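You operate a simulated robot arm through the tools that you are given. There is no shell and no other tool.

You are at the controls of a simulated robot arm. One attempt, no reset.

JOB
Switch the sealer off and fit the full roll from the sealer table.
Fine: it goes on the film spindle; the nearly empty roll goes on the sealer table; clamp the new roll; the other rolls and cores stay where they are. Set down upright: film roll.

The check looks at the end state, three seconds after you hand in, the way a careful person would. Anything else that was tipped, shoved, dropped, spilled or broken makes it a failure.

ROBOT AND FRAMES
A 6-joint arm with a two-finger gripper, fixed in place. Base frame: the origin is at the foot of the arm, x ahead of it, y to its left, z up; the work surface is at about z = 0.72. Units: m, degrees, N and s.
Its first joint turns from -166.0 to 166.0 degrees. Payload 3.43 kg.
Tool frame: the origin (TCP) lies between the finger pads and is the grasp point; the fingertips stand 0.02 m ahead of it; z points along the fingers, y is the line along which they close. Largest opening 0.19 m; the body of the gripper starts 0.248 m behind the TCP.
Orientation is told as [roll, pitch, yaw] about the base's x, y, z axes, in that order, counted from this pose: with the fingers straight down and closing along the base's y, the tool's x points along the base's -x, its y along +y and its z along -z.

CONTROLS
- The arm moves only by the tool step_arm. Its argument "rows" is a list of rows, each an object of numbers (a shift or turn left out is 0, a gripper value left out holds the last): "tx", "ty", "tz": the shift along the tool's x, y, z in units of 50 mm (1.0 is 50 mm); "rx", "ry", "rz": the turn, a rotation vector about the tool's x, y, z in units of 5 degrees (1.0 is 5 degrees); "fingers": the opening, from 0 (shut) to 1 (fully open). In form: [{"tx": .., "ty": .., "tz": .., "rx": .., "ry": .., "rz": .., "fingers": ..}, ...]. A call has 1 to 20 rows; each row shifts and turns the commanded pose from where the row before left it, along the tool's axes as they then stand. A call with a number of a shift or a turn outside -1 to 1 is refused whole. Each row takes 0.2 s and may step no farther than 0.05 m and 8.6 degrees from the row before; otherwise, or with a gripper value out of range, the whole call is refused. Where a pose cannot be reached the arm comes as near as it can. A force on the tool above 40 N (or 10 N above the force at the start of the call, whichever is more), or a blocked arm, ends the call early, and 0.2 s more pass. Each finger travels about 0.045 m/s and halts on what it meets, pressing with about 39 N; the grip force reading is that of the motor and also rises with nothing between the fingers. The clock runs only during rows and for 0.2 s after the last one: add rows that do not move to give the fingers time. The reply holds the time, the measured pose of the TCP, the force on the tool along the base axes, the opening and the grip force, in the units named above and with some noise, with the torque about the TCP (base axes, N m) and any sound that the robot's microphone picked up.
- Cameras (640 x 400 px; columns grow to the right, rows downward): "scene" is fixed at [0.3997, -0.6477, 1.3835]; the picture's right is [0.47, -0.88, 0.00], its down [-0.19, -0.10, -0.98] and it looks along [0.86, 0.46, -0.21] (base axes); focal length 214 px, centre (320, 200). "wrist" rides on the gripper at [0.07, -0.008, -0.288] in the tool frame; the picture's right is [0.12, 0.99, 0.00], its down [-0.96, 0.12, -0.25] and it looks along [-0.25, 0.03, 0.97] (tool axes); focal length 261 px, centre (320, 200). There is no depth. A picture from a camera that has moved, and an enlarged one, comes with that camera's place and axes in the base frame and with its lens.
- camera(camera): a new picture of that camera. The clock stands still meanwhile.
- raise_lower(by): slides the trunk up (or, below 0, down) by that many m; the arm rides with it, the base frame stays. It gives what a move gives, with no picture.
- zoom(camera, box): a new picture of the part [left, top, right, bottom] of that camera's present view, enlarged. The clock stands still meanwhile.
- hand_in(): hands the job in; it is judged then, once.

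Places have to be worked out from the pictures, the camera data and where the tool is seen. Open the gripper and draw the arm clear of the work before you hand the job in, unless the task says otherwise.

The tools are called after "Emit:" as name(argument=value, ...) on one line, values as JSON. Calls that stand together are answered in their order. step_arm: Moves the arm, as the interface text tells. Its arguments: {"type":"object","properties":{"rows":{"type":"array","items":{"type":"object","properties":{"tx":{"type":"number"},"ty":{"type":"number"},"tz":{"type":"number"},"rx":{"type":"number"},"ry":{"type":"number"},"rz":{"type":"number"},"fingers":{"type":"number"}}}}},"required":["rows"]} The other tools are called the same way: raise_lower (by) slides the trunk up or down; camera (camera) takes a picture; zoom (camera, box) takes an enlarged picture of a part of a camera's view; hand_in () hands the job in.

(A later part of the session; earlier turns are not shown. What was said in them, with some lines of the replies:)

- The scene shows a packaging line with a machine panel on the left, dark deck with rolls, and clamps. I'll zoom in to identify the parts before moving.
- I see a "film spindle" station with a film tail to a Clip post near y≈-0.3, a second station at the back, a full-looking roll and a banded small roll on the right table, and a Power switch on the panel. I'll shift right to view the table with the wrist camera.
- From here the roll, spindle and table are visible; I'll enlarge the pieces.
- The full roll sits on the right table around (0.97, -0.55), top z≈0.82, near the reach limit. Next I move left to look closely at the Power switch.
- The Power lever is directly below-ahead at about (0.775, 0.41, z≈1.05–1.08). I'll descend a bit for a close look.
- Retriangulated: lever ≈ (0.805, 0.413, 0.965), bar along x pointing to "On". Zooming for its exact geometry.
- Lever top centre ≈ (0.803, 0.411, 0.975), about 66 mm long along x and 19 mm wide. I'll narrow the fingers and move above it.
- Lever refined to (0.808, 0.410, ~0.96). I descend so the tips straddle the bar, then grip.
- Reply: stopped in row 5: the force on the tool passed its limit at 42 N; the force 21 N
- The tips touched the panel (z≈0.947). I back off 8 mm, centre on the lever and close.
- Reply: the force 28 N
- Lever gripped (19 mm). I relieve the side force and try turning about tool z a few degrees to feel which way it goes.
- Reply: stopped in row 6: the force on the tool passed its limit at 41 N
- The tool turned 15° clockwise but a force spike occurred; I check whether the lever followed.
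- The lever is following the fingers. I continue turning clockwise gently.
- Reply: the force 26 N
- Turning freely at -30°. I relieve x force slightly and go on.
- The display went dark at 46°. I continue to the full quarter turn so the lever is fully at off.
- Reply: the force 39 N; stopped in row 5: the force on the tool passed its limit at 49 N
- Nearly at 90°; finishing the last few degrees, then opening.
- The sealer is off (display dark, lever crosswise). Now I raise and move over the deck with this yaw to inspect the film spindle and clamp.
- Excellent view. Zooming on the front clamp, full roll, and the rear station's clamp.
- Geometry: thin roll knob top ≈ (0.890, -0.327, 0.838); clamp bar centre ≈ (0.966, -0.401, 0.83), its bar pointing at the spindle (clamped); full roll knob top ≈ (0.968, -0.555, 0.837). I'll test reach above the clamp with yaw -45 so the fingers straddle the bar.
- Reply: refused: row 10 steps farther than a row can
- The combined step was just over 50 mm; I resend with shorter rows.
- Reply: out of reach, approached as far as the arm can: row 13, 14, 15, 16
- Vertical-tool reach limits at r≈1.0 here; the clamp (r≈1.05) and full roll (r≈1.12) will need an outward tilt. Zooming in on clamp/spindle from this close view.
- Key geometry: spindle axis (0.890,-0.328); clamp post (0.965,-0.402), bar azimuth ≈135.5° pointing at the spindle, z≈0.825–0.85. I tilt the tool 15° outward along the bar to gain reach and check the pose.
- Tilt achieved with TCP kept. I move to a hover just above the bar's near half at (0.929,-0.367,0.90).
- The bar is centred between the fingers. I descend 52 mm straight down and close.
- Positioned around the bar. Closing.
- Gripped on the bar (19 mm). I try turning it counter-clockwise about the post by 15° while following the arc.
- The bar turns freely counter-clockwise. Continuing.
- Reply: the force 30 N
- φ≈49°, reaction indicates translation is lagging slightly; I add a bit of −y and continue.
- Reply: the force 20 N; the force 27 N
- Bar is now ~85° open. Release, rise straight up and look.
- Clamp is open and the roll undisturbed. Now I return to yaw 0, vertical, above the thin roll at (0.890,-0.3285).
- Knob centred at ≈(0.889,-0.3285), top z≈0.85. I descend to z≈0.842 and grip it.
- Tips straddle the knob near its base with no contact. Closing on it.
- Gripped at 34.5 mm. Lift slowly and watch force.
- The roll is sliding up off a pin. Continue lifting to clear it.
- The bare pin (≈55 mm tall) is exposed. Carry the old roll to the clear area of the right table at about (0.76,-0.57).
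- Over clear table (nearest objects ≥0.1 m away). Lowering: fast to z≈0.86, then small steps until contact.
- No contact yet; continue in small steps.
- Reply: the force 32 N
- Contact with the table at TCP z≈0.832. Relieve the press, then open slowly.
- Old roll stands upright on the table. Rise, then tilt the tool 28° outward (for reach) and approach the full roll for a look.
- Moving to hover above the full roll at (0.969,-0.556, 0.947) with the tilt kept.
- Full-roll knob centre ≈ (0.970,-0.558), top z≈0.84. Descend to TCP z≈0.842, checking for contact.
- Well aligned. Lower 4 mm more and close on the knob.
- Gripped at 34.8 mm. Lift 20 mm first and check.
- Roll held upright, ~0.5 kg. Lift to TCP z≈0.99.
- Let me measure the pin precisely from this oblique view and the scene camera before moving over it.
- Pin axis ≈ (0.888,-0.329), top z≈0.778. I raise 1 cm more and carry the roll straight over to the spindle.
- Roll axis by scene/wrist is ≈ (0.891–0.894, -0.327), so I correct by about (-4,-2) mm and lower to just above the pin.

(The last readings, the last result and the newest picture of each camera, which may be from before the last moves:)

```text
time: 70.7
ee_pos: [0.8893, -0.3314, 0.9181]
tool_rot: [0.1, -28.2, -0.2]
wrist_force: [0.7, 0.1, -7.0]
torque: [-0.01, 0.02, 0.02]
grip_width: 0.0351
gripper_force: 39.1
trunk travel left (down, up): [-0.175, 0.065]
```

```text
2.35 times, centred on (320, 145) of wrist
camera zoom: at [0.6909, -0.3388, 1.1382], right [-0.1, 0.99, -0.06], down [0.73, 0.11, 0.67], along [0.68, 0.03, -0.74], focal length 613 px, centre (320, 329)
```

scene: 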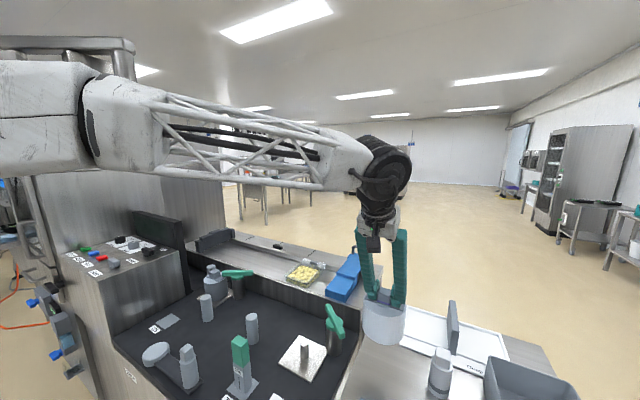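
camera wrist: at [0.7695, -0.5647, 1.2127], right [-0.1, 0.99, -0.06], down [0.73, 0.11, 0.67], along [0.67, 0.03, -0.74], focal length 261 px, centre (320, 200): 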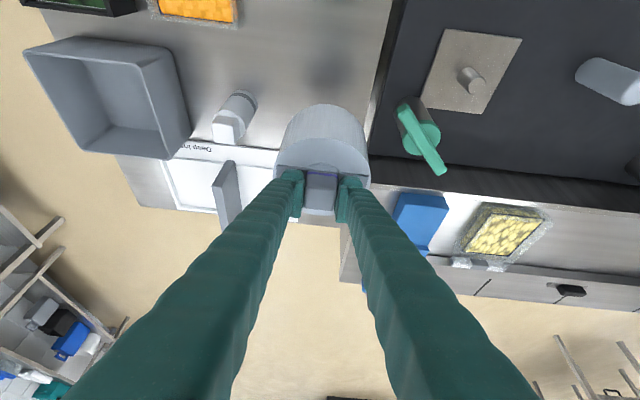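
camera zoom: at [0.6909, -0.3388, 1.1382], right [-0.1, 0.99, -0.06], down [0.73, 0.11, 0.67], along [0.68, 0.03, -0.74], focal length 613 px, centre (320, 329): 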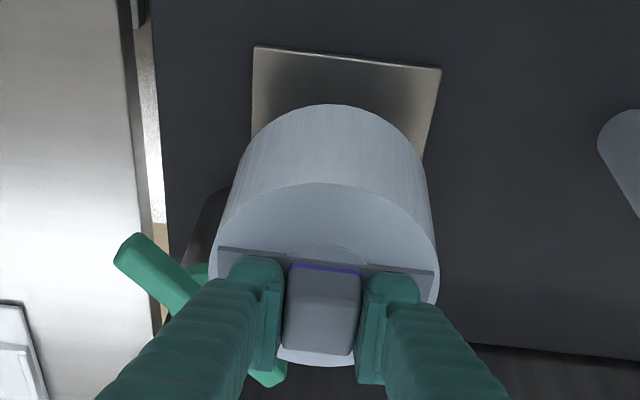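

Aligned within a couple of mm laterally. Lower slowly in 4 mm steps watching force.

Emit:
step_arm(rows=[{"tx": 0.038, "tz": 0.0705}, {"tx": 0.038, "tz": 0.0705}, {"tx": 0.038, "tz": 0.0705}, {"tx": 0.038, "tz": 0.0705}, {"tx": 0.038, "tz": 0.0705}, {}])

```text
time: 72.1
ee_pos: [0.8884, -0.3301, 0.8999]
tool_rot: [0.1, -28.2, -0.3]
wrist_force: [-0.1, 0.0, -6.1]
torque: [0.01, 0.02, -0.01]
grip_width: 0.0351
gripper_force: 38.8
trunk travel left (down, up): [-0.175, 0.065]
```

Emit:
step_arm(rows=[{"tx": 0.03, "tz": 0.0525}, {"tx": 0.03, "tz": 0.0525}, {"tx": 0.03, "tz": 0.0525}, {"tx": 0.03, "tz": 0.0525}, {}])

Emit:
zoom(camera="scene", box=[250, 290, 350, 390])

```text
time: 73.3
ee_pos: [0.8886, -0.3319, 0.8871]
tool_rot: [0.2, -28.2, -0.3]
wrist_force: [0.1, -0.1, -5.3]
torque: [-0.02, 0.04, 0.03]
grip_width: 0.035
gripper_force: 38.7
trunk travel left (down, up): [-0.175, 0.065]
```

```text
4.00 times, centred on (300, 340) of scene
camera zoom: at [0.3997, -0.6477, 1.3835], right [0.47, -0.88, 0.0], down [-0.19, -0.1, -0.98], along [0.86, 0.46, -0.21], focal length 858 px, centre (400, -360)
```

zoom: 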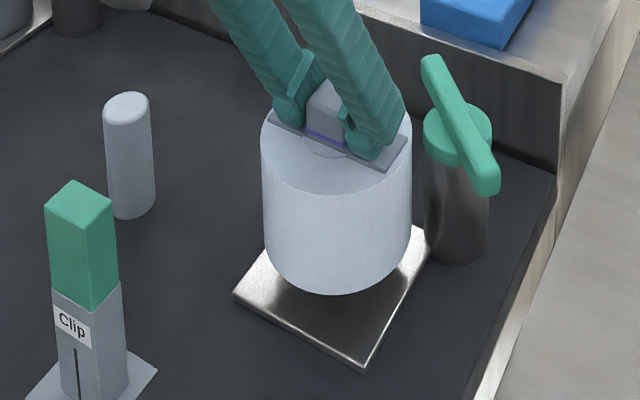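

No contact: the pin is entering the bore. Continue to seat.

Emit:
step_arm(rows=[{"tx": 0.038, "tz": 0.0705}, {"tx": 0.038, "tz": 0.0705}, {"tx": 0.038, "tz": 0.0705}, {"tx": 0.038, "tz": 0.0705}, {"tx": 0.038, "tz": 0.0705}, {}])

Emit:
step_arm(rows=[{"tx": 0.028, "tz": 0.053}, {"tx": 0.028, "tz": 0.053}, {"tx": 0.028, "tz": 0.053}, {}])

```text
time: 74.7
ee_pos: [0.8888, -0.3307, 0.867]
tool_rot: [0.2, -28.2, -0.2]
wrist_force: [0.5, 0.3, -5.6]
torque: [0.0, -0.02, 0.02]
grip_width: 0.0353
gripper_force: 39.0
trunk travel left (down, up): [-0.175, 0.065]
```

```text
time: 75.7
ee_pos: [0.888, -0.3325, 0.8586]
tool_rot: [0.1, -28.2, -0.2]
wrist_force: [0.0, -0.8, -5.9]
torque: [0.04, 0.0, 0.02]
grip_width: 0.0349
gripper_force: 38.8
trunk travel left (down, up): [-0.175, 0.065]
```

Emit:
step_arm(rows=[{"tx": 0.019, "tz": 0.035}, {"tx": 0.019, "tz": 0.035}, {"tx": 0.019, "tz": 0.035}, {}])

Emit:
step_arm(rows=[{"tx": 0.019, "tz": 0.035}, {"tx": 0.019, "tz": 0.035}, {}])

Emit:
zoom(camera="scene", box=[250, 290, 350, 390])

```text
time: 76.7
ee_pos: [0.8874, -0.3303, 0.8514]
tool_rot: [0.1, -28.2, -0.3]
wrist_force: [0.3, 0.2, -5.5]
torque: [0.02, 0.04, 0.04]
grip_width: 0.0351
gripper_force: 39.1
trunk travel left (down, up): [-0.175, 0.065]
```

```text
time: 77.5
ee_pos: [0.8892, -0.3316, 0.8482]
tool_rot: [0.0, -28.3, -0.4]
wrist_force: [0.2, -0.2, 2.2]
torque: [0.02, 0.54, 0.0]
grip_width: 0.0348
gripper_force: 38.5
trunk travel left (down, up): [-0.175, 0.065]
```

```text
4.00 times, centred on (300, 340) of scene
camera zoom: at [0.3997, -0.6477, 1.3835], right [0.47, -0.88, 0.0], down [-0.19, -0.1, -0.98], along [0.86, 0.46, -0.21], focal length 858 px, centre (400, -360)
```

zoom: 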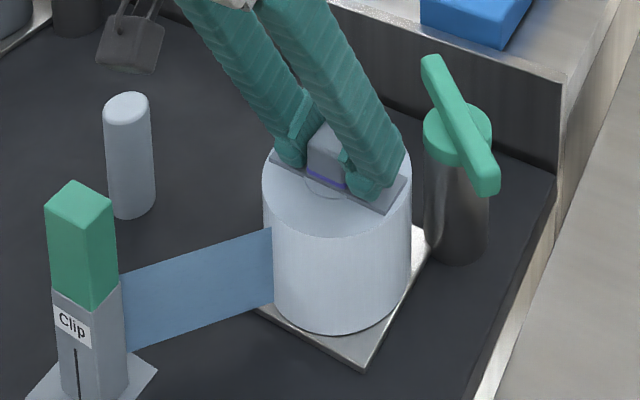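

Seated: load transferred to the plate and the film leader again meets the roll. Release and rise.

Emit:
step_arm(rows=[{"fingers": 0.25}, {}, {}, {"fingers": 0.4}, {}, {}, {"tx": -0.13, "tz": -0.24}, {"tx": -0.38, "tz": -0.7}, {"tx": -0.38, "tz": -0.7}, {"tx": -0.38, "tz": -0.7}, {}])

Emit:
zoom(camera="scene", box=[240, 290, 360, 390])

Emit:
camera(camera="wrist")

```text
time: 79.9
ee_pos: [0.8916, -0.3317, 0.983]
tool_rot: [0.0, -28.4, -0.2]
wrist_force: [0.0, 0.2, -0.6]
torque: [-0.04, -0.03, -0.02]
grip_width: 0.0761
gripper_force: 0.1
trunk travel left (down, up): [-0.175, 0.065]
```

```text
4.00 times, centred on (300, 340) of scene
camera zoom: at [0.3997, -0.6477, 1.3835], right [0.47, -0.88, 0.0], down [-0.19, -0.1, -0.98], along [0.86, 0.46, -0.21], focal length 858 px, centre (400, -360)
```

zoom: 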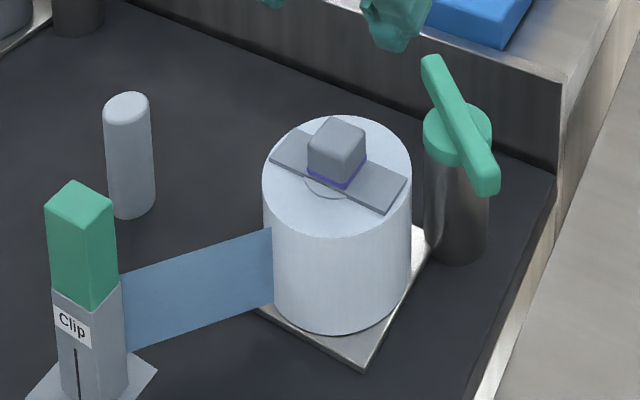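

```text
taken
camera wrist: at [0.6941, -0.3387, 1.2031], right [-0.1, 0.99, -0.06], down [0.73, 0.11, 0.67], along [0.68, 0.03, -0.74], focal length 261 px, centre (320, 200)
```

wrist: 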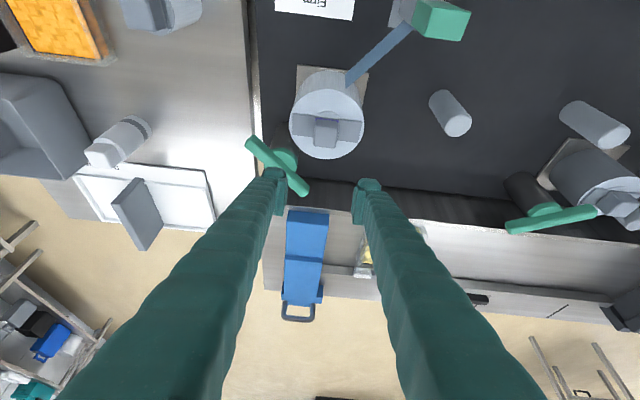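

Roll properly seated. Now return to the clamp: tilt 15°, yaw +40.6 aligned with the open bar, hover over its near half.

Emit:
step_arm(rows=[{"ry": 0.893}, {"ry": 0.893}, {"ry": 0.893}, {"rx": -0.263, "rz": -0.981}, {"rx": -0.263, "rz": -0.981}, {"rx": -0.263, "rz": -0.981}, {"rx": -0.263, "rz": -0.981}, {"rx": -0.263, "rz": -0.981}, {"rx": -0.263, "rz": -0.981}, {"rx": -0.263, "rz": -0.981}, {"rx": -0.263, "rz": -0.981}, {"tx": 0.342, "ty": -0.674, "tz": 0.343, "fingers": 0.33}, {"tx": 0.342, "ty": -0.674, "tz": 0.343}, {"tx": 0.342, "ty": -0.674, "tz": 0.343}, {}])

Emit:
zoom(camera="wrist", box=[220, 90, 420, 240])

Emit:
zoom(camera="scene", box=[240, 270, 380, 390])

```text
time: 83.1
ee_pos: [0.9271, -0.4299, 0.9187]
tool_rot: [0.1, -14.9, 40.4]
wrist_force: [0.4, -0.1, -0.9]
torque: [0.01, 0.04, -0.01]
grip_width: 0.0628
gripper_force: 0.0
trunk travel left (down, up): [-0.175, 0.065]
```

```text
2.67 times, centred on (320, 165) of wrist
camera zoom: at [0.8256, -0.5274, 1.1793], right [-0.73, 0.68, -0.03], down [0.58, 0.65, 0.49], along [0.35, 0.34, -0.87], focal length 695 px, centre (320, 293)
```

zoom: 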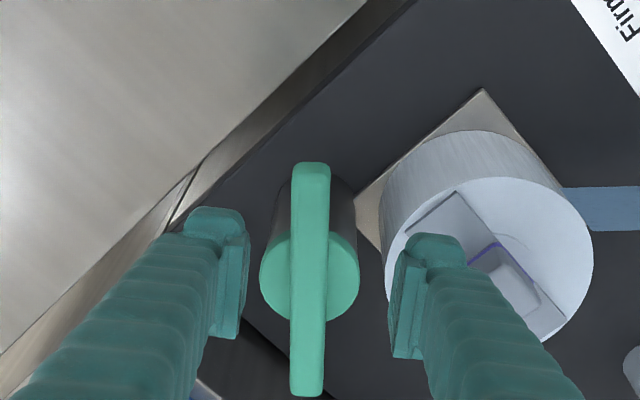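

```text
3.33 times, centred on (310, 330) of scene
camera zoom: at [0.3997, -0.6477, 1.3835], right [0.47, -0.88, 0.0], down [-0.19, -0.1, -0.98], along [0.86, 0.46, -0.21], focal length 715 px, centre (353, -233)
```

zoom: 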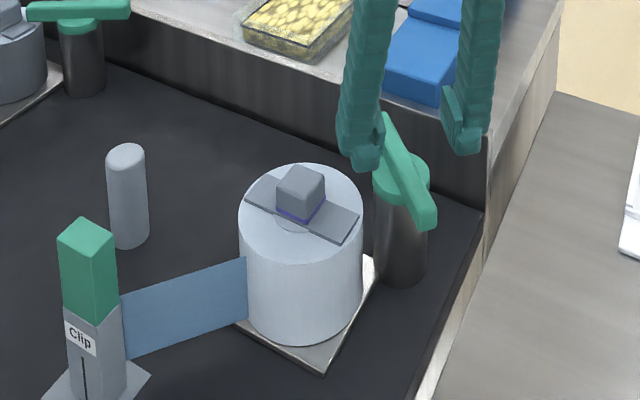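

The bar sits at azimuth ≈226° (fully 90° open), so I rotate 5° more, shift ~7 mm toward the bar line, narrow the fingers, then check before descending.

Emit:
step_arm(rows=[{"rx": -0.259, "rz": -0.966, "fingers": 0.24}, {"ty": -0.14}, {}, {}])

Emit:
zoom(camera="wrist", box=[220, 90, 420, 240])

```text
time: 84.1
ee_pos: [0.9316, -0.4349, 0.9186]
tool_rot: [0.0, -14.9, 45.4]
wrist_force: [-0.6, -0.4, -1.0]
torque: [-0.03, 0.01, 0.01]
grip_width: 0.0455
gripper_force: 0.2
trunk travel left (down, up): [-0.175, 0.065]
```

```text
2.67 times, centred on (320, 165) of wrist
camera zoom: at [0.8385, -0.5412, 1.1795], right [-0.79, 0.61, -0.03], down [0.53, 0.7, 0.49], along [0.32, 0.37, -0.87], focal length 695 px, centre (320, 293)
```

zoom: 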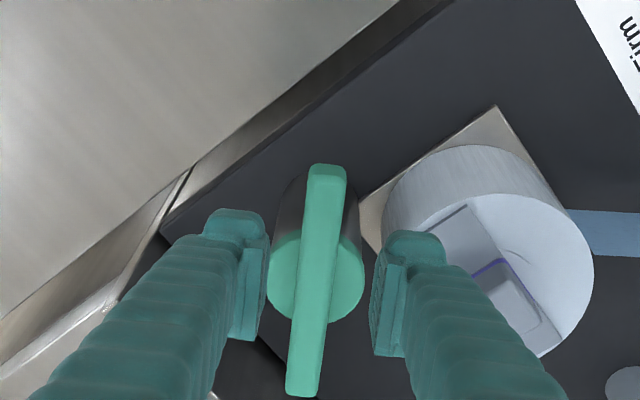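

Aligned. Descend to z≈0.853.

Emit:
step_arm(rows=[{"tx": 0.114, "tz": 0.425}, {"tx": 0.114, "tz": 0.425}, {"tx": 0.114, "tz": 0.425}, {}])

Emit:
zoom(camera="wrist", box=[220, 90, 420, 240])

Emit:
zoom(camera="scene", box=[270, 270, 390, 370])

```text
time: 85.1
ee_pos: [0.9288, -0.4377, 0.8525]
tool_rot: [0.1, -14.9, 45.3]
wrist_force: [-0.8, -0.2, 0.4]
torque: [-0.01, -0.02, 0.01]
grip_width: 0.0456
gripper_force: 0.0
trunk travel left (down, up): [-0.175, 0.065]
```

```text
2.67 times, centred on (320, 165) of wrist
camera zoom: at [0.8369, -0.5435, 1.1128], right [-0.79, 0.61, -0.03], down [0.53, 0.7, 0.49], along [0.32, 0.37, -0.87], focal length 695 px, centre (320, 293)
```

zoom: 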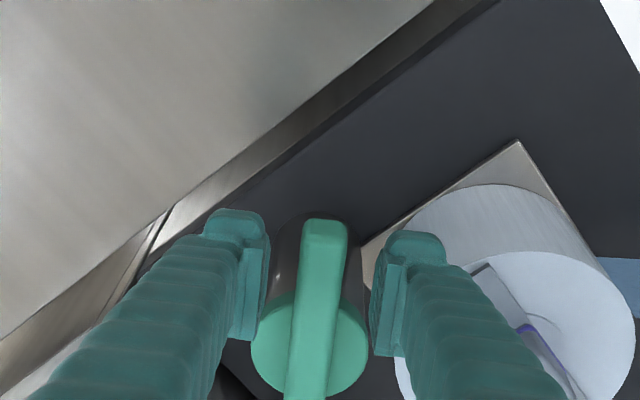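

```text
4.00 times, centred on (330, 320) of scene
camera zoom: at [0.3997, -0.6477, 1.3835], right [0.47, -0.88, 0.0], down [-0.19, -0.1, -0.98], along [0.86, 0.46, -0.21], focal length 858 px, centre (280, -280)
```

zoom: 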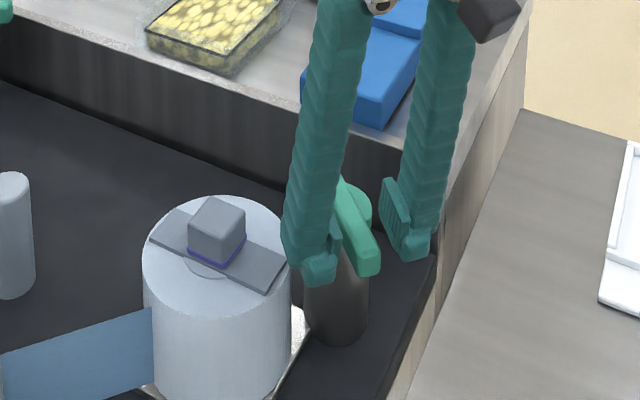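

Fingers straddle the bar without contact. Shift 4 mm toward the post and close.

Emit:
step_arm(rows=[{"tx": -0.077, "tz": 0.02}, {"fingers": 0.0}, {}, {}, {}, {}, {}])

Emit:
zoom(camera="wrist", box=[220, 90, 420, 240])

```text
time: 86.7
ee_pos: [0.9337, -0.4344, 0.8527]
tool_rot: [0.1, -14.9, 45.5]
wrist_force: [6.9, -5.5, 1.3]
torque: [0.02, 0.05, -0.37]
grip_width: 0.019
gripper_force: 45.5
trunk travel left (down, up): [-0.175, 0.065]
```

```text
2.67 times, centred on (320, 165) of wrist
camera zoom: at [0.8392, -0.541, 1.1131], right [-0.79, 0.62, -0.03], down [0.53, 0.7, 0.49], along [0.32, 0.37, -0.87], focal length 695 px, centre (320, 293)
```

zoom: 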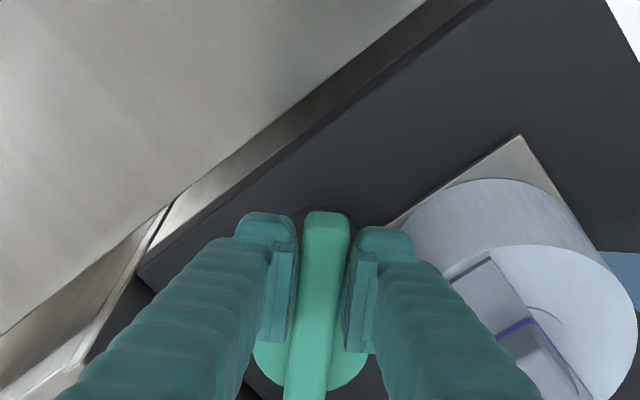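

Bar gripped. Turn clockwise about the post back toward the spindle.

Emit:
step_arm(rows=[{"rx": 0.207, "rz": 0.773, "ty": 0.063, "tx": -0.0025}, {"rx": 0.207, "rz": 0.773, "ty": 0.063, "tx": -0.0025}, {"rx": 0.207, "rz": 0.773, "ty": 0.063, "tx": -0.0025}, {"rx": 0.207, "rz": 0.773, "ty": 0.063, "tx": -0.0025}, {}])

Emit:
step_arm(rows=[{"rx": 0.207, "rz": 0.773, "ty": 0.063, "tx": -0.0025}, {"rx": 0.207, "rz": 0.773, "ty": 0.063, "tx": -0.0025}, {"rx": 0.207, "rz": 0.773, "ty": 0.063, "tx": -0.0025}, {"rx": 0.207, "rz": 0.773, "ty": 0.063, "tx": -0.0025}, {}])

```text
time: 87.9
ee_pos: [0.9242, -0.4231, 0.8537]
tool_rot: [0.1, -14.9, 29.2]
wrist_force: [-11.0, -2.2, 2.6]
torque: [-0.29, 0.52, 0.15]
grip_width: 0.0188
gripper_force: 45.0
trunk travel left (down, up): [-0.175, 0.065]
```

```text
time: 89.1
ee_pos: [0.9199, -0.4129, 0.8533]
tool_rot: [0.1, -15.0, 13.3]
wrist_force: [-31.5, 1.7, 13.1]
torque: [-0.11, 0.59, 0.37]
grip_width: 0.0189
gripper_force: 44.8
trunk travel left (down, up): [-0.175, 0.065]
```

Reaction in −x is building; I relieve ~2.5 mm outward and continue.

Emit:
step_arm(rows=[{"tx": 0.05, "tz": -0.013}, {"rx": 0.207, "rz": 0.773, "ty": 0.063, "tx": -0.0025}, {"rx": 0.207, "rz": 0.773, "ty": 0.063, "tx": -0.0025}, {"rx": 0.207, "rz": 0.773, "ty": 0.063, "tx": -0.0025}, {}])

Emit:
zoom(camera="scene", box=[270, 270, 390, 370])

Emit:
zoom(camera="wrist", box=[220, 90, 420, 240])

```text
time: 90.3
ee_pos: [0.9193, -0.4032, 0.8523]
tool_rot: [0.1, -14.9, 1.3]
wrist_force: [24.5, -5.8, -1.5]
torque: [0.03, -0.64, -0.29]
grip_width: 0.0189
gripper_force: 44.8
trunk travel left (down, up): [-0.175, 0.065]
```

```text
4.00 times, centred on (330, 320) of scene
camera zoom: at [0.3997, -0.6477, 1.3835], right [0.47, -0.88, 0.0], down [-0.19, -0.1, -0.98], along [0.86, 0.46, -0.21], focal length 858 px, centre (280, -280)
```

zoom: 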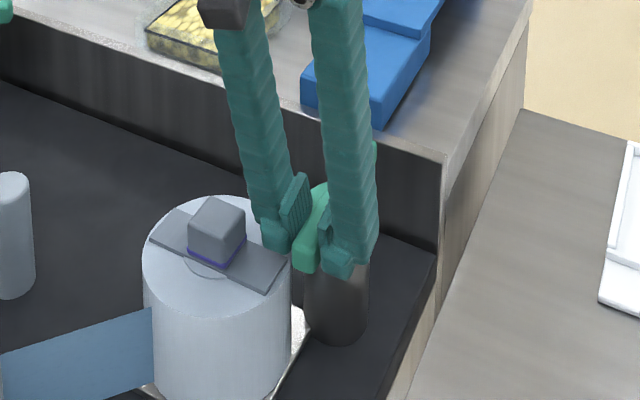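

```text
2.67 times, centred on (320, 165) of wrist
camera zoom: at [0.7779, -0.4147, 1.113], right [-0.14, 0.99, -0.03], down [0.86, 0.13, 0.49], along [0.49, 0.04, -0.87], focal length 695 px, centre (320, 293)
```

zoom: 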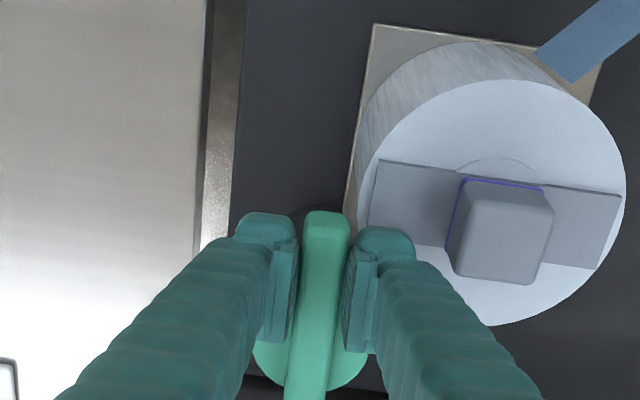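

Fingers clear the roll top (≥5 mm by earlier contact-free grasp height). Relieve +x 1.5 mm and continue.

Emit:
step_arm(rows=[{"tx": -0.03, "tz": 0.008}, {"rx": 0.207, "rz": 0.773, "ty": 0.063, "tx": -0.0025}, {"rx": 0.207, "rz": 0.773, "ty": 0.063, "tx": -0.0025}, {"rx": 0.207, "rz": 0.773, "ty": 0.063, "tx": -0.0025}, {}])

Emit:
step_arm(rows=[{"rx": 0.207, "rz": 0.773, "ty": 0.063, "tx": -0.0025}, {"rx": 0.207, "rz": 0.773, "ty": 0.063, "tx": -0.0025}, {"rx": 0.207, "rz": 0.773, "ty": 0.063, "tx": -0.0025}, {}])

Emit:
zoom(camera="wrist", box=[220, 90, 420, 240])

```text
time: 91.5
ee_pos: [0.9213, -0.3946, 0.8538]
tool_rot: [0.2, -14.8, -10.7]
wrist_force: [3.1, -1.5, 3.0]
torque: [0.01, 0.14, -0.01]
grip_width: 0.019
gripper_force: 44.3
trunk travel left (down, up): [-0.175, 0.065]
```

```text
time: 92.5
ee_pos: [0.9225, -0.3864, 0.8544]
tool_rot: [0.1, -14.9, -22.7]
wrist_force: [-9.4, 3.2, 4.7]
torque: [0.03, 0.22, -0.02]
grip_width: 0.019
gripper_force: 45.4
trunk travel left (down, up): [-0.175, 0.065]
```

```text
2.67 times, centred on (320, 165) of wrist
camera zoom: at [0.7893, -0.338, 1.1134], right [0.28, 0.96, -0.03], down [0.84, -0.23, 0.48], along [0.46, -0.16, -0.87], focal length 695 px, centre (320, 293)
```

zoom: 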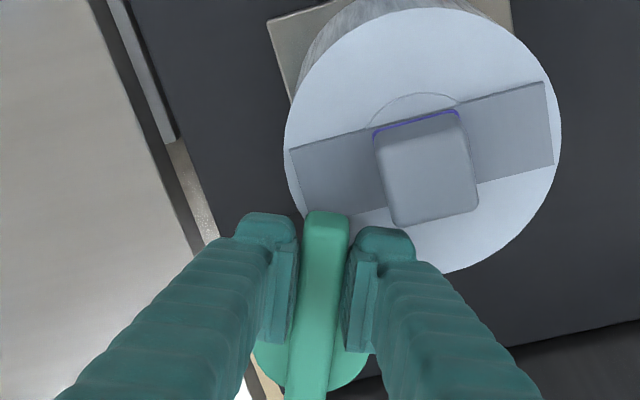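

Clearances to the knob remain ~1 cm and increase from here. Continue the last 22°.

Emit:
step_arm(rows=[{"rx": 0.207, "rz": 0.773, "ty": 0.063, "tx": -0.0025}, {"rx": 0.207, "rz": 0.773, "ty": 0.063, "tx": -0.0025}, {"rx": 0.207, "rz": 0.773, "ty": 0.063, "tx": -0.0025}, {}])

Emit:
step_arm(rows=[{"rx": 0.207, "rz": 0.773, "ty": 0.063, "tx": -0.0025}, {"rx": 0.207, "rz": 0.773, "ty": 0.063, "tx": -0.0025}, {"rx": 0.11, "rz": 0.41, "ty": 0.035, "tx": -0.001}, {}])

Emit:
zoom(camera="wrist", box=[220, 90, 420, 240])

Emit:
zoom(camera="scene", box=[270, 270, 390, 370])

```text
time: 93.5
ee_pos: [0.9276, -0.3777, 0.854]
tool_rot: [0.0, -14.7, -34.6]
wrist_force: [-13.0, 6.3, -2.9]
torque: [0.09, 0.1, -0.11]
grip_width: 0.019
gripper_force: 45.3
trunk travel left (down, up): [-0.175, 0.065]
```

```text
time: 94.5
ee_pos: [0.9333, -0.3715, 0.8529]
tool_rot: [0.0, -14.7, -44.8]
wrist_force: [-14.2, 5.6, -5.8]
torque: [-0.12, 0.02, 0.18]
grip_width: 0.0189
gripper_force: 45.2
trunk travel left (down, up): [-0.175, 0.065]
```

```text
2.67 times, centred on (320, 165) of wrist
camera zoom: at [0.8263, -0.2768, 1.1134], right [0.62, 0.79, -0.03], down [0.7, -0.53, 0.49], along [0.37, -0.32, -0.87], focal length 695 px, centre (320, 293)
```

zoom: 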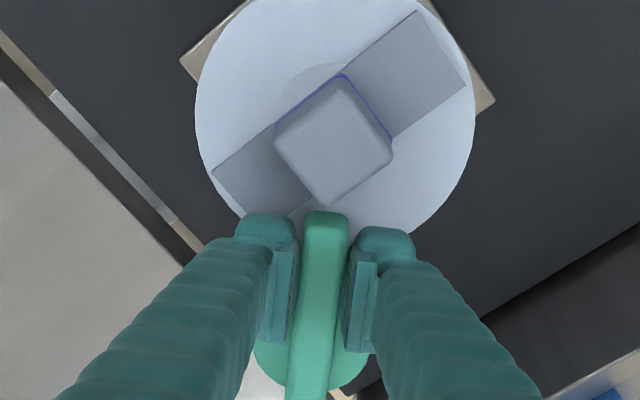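

```text
4.00 times, centred on (330, 320) of scene
camera zoom: at [0.3997, -0.6477, 1.3835], right [0.47, -0.88, 0.0], down [-0.19, -0.1, -0.98], along [0.86, 0.46, -0.21], focal length 858 px, centre (280, -280)
```

zoom: 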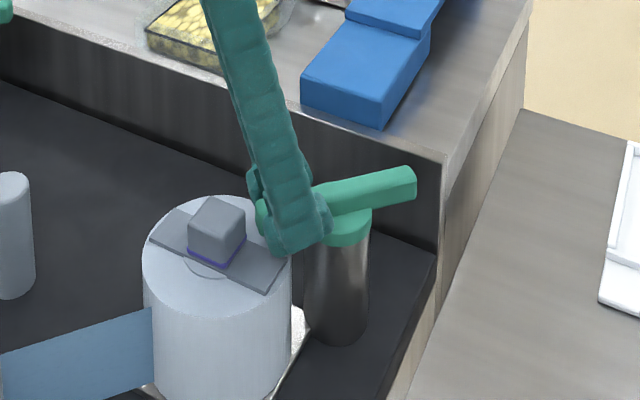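

The bar is back at its original azimuth, now over the roll's rim. I nudge 1.5° further to confirm the closed end, then release and rise.

Emit:
step_arm(rows=[{"rx": 0.078, "rz": 0.29, "ty": 0.022}, {}])

Emit:
step_arm(rows=[{"fingers": 0.25}, {}, {}, {}, {"tx": -0.13, "tz": -0.48}, {"tx": -0.25, "tz": -0.93}, {"tx": -0.25, "tz": -0.93}, {"tx": -0.13, "tz": -0.48}, {}])

Emit:
zoom(camera="wrist", box=[220, 90, 420, 240])

Emit:
zoom(camera="scene", box=[250, 270, 370, 390])

```text
time: 95.1
ee_pos: [0.9328, -0.3714, 0.853]
tool_rot: [0.0, -14.8, -46.3]
wrist_force: [-20.1, 8.0, -1.6]
torque: [0.07, 0.51, 0.92]
grip_width: 0.0191
gripper_force: 45.1
trunk travel left (down, up): [-0.175, 0.065]
```

```text
time: 97.1
ee_pos: [0.9322, -0.3694, 1.0034]
tool_rot: [0.1, -14.7, -46.3]
wrist_force: [0.3, 0.2, 0.5]
torque: [0.01, 0.03, -0.03]
grip_width: 0.0474
gripper_force: 0.0
trunk travel left (down, up): [-0.175, 0.065]
```

```text
2.67 times, centred on (320, 165) of wrist
camera zoom: at [0.8285, -0.2717, 1.2623], right [0.64, 0.77, -0.03], down [0.68, -0.55, 0.48], along [0.36, -0.33, -0.87], focal length 695 px, centre (320, 293)
```

zoom: 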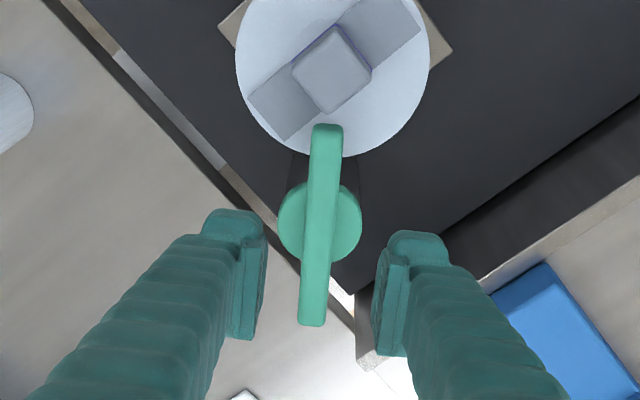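

```text
3.33 times, centred on (310, 330) of scene
camera zoom: at [0.3997, -0.6477, 1.3835], right [0.47, -0.88, 0.0], down [-0.19, -0.1, -0.98], along [0.86, 0.46, -0.21], focal length 715 px, centre (353, -233)
```

zoom: 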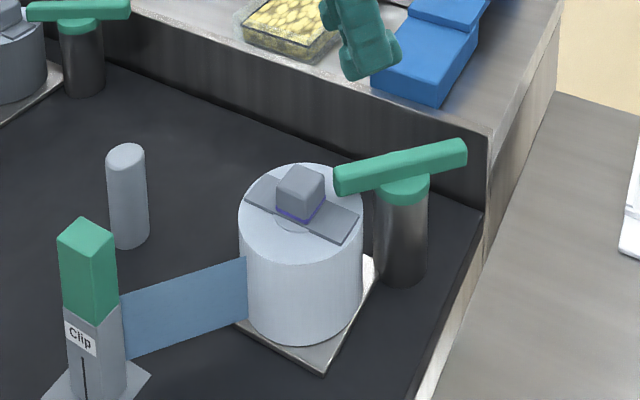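

Clamp closed (stop felt, torque 0.9 N·m) with the bar over the new roll's rim. Retreat up, restore the orientation, and take verification pictures.

Emit:
step_arm(rows=[{"tx": -0.25, "tz": -0.93}, {"tx": -0.25, "tz": -0.93}, {"tx": 0.6, "tz": -0.5}, {"tx": 0.6, "tz": -0.5}, {"rx": -0.259, "rz": -0.966}, {"rx": -0.259, "rz": -0.966}, {"rx": -0.259, "rz": -0.966}, {"rx": -0.259, "rz": -0.966}, {"rx": -0.259, "rz": -0.966}, {"rx": -0.259, "rz": -0.966}, {"rx": -0.259, "rz": -0.966}, {"rx": -0.259, "rz": -0.966}, {"rx": -0.259, "rz": -0.966}, {"ry": 1}, {"ry": 1}, {"ry": 1}, {"fingers": 1.0}, {}])

Emit:
step_arm(rows=[{"tx": 0.9}, {"tx": 0.9}, {"tx": 0.9}, {"tz": -0.5}, {}, {}])

Emit:
camera(camera="wrist")

Emit:
camera(camera="scene")

```text
time: 100.9
ee_pos: [0.8849, -0.3192, 1.1295]
tool_rot: [0.1, 0.2, -1.3]
wrist_force: [-0.1, -0.5, 0.0]
torque: [-0.01, 0.02, 0.04]
grip_width: 0.1
gripper_force: 0.0
trunk travel left (down, up): [-0.175, 0.065]
```

```text
time: 102.3
ee_pos: [0.7518, -0.3187, 1.1548]
tool_rot: [0.2, 0.1, -1.2]
wrist_force: [0.7, 0.6, 0.8]
torque: [0.02, 0.02, 0.03]
grip_width: 0.19
gripper_force: 0.0
trunk travel left (down, up): [-0.175, 0.065]
```

```text
taken
camera wrist: at [0.6822, -0.3247, 1.4432], right [-0.1, 1.0, 0.0], down [0.96, 0.09, 0.25], along [0.24, 0.03, -0.97], focal length 261 px, centre (320, 200)
```

wrist: 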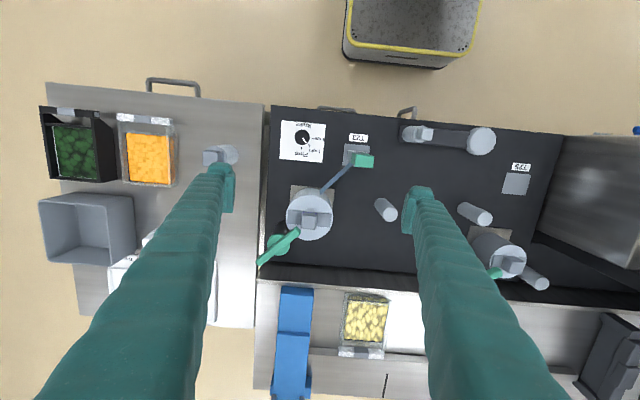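

```text
taken
```

scene: 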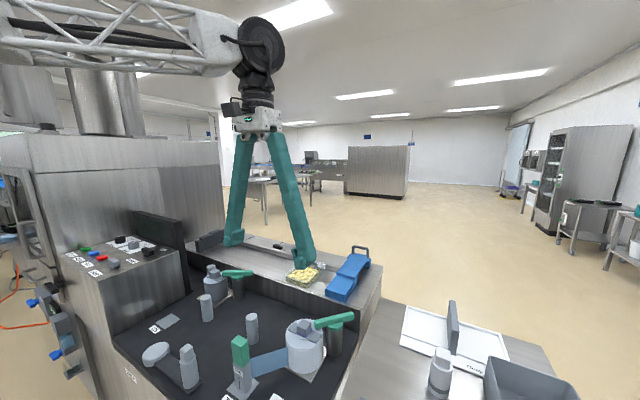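

Verifying details: old roll on table, new roll/clamp, and the dark display.

Emit:
zoom(camera="wrist", box=[130, 120, 340, 270])

Emit:
zoom(camera="scene", box=[60, 200, 200, 290])

Emit:
zoom(camera="scene", box=[270, 290, 470, 400])

```text
2.67 times, centred on (235, 195) of wrist
camera zoom: at [0.6822, -0.3247, 1.4432], right [-0.1, 1.0, 0.0], down [0.96, 0.09, 0.25], along [0.24, 0.03, -0.97], focal length 695 px, centre (547, 213)
```

zoom: 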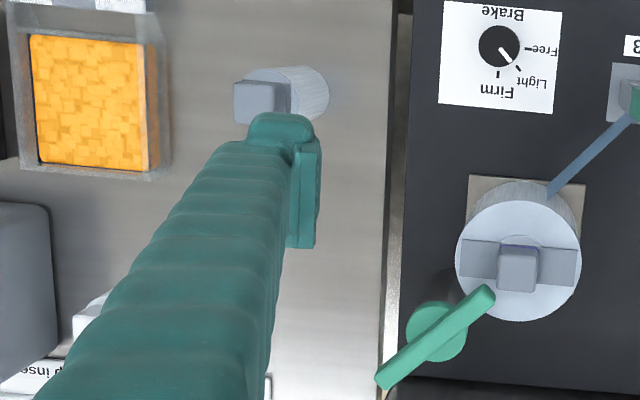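

```text
4.44 times, centred on (130, 245) of scene
camera zoom: at [0.3997, -0.6477, 1.3835], right [0.47, -0.88, 0.0], down [-0.19, -0.1, -0.98], along [0.86, 0.46, -0.21], focal length 953 px, centre (1164, 0)
```

zoom: 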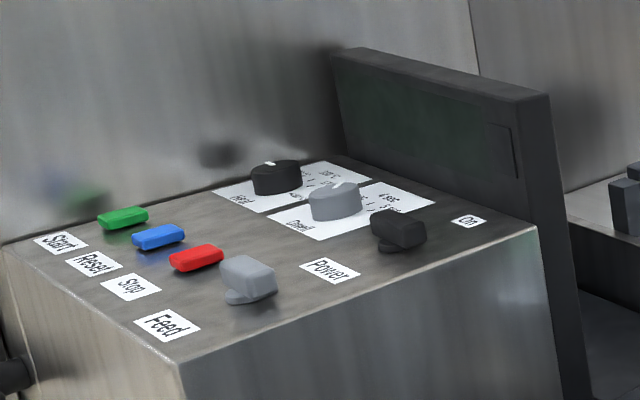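

```text
3.20 times, centred on (370, 345) of scene
camera zoom: at [0.3997, -0.6477, 1.3835], right [0.47, -0.88, 0.0], down [-0.19, -0.1, -0.98], along [0.86, 0.46, -0.21], focal length 686 px, centre (160, -264)
```

zoom: 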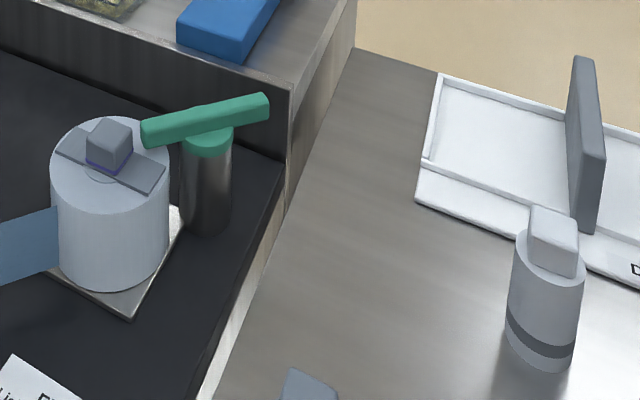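

Everything checks out: display dark, new roll seated and clamped, old roll upright on the table, the rest untouched. I raise the arm a bit more before handing in.

Emit:
step_arm(rows=[{"tz": -0.9}, {"tz": -0.9}, {"ty": 0.9}, {"ty": 0.9}, {}])

Emit:
hand_in()

```text
time: 103.5
ee_pos: [0.7516, -0.2265, 1.2444]
tool_rot: [0.1, 0.1, -1.3]
wrist_force: [-0.4, 0.7, 0.5]
torque: [-0.05, -0.03, 0.01]
grip_width: 0.1901
gripper_force: 0.1
trunk travel left (down, up): [-0.175, 0.065]
```

```text
The job is handed in.
```

The job is handed in. In the last pictures before hand-in, everything you asked for was in place; I have not seen the check's verdict.

- **Sealer:** the Power lever is turned a quarter turn from On and the display is dark.
- **New roll:** the full roll from the table sits down on the film spindle, and the film tail from the Clip post meets it again. The clamp bar is back over its rim, turned until I felt the stop.
- **Old roll:** the nearly empty roll stands upright on the sealer table, in the clear space next to where the full roll was.
- **Everything else:** I saw no other roll, core, bin or tray moved. The gripper is open and the arm is raised clear of the work.

While I was finding the Power lever, the fingertips pressed once on the control panel at about 42 N before the arm stopped itself. I saw no mark or movement from it.
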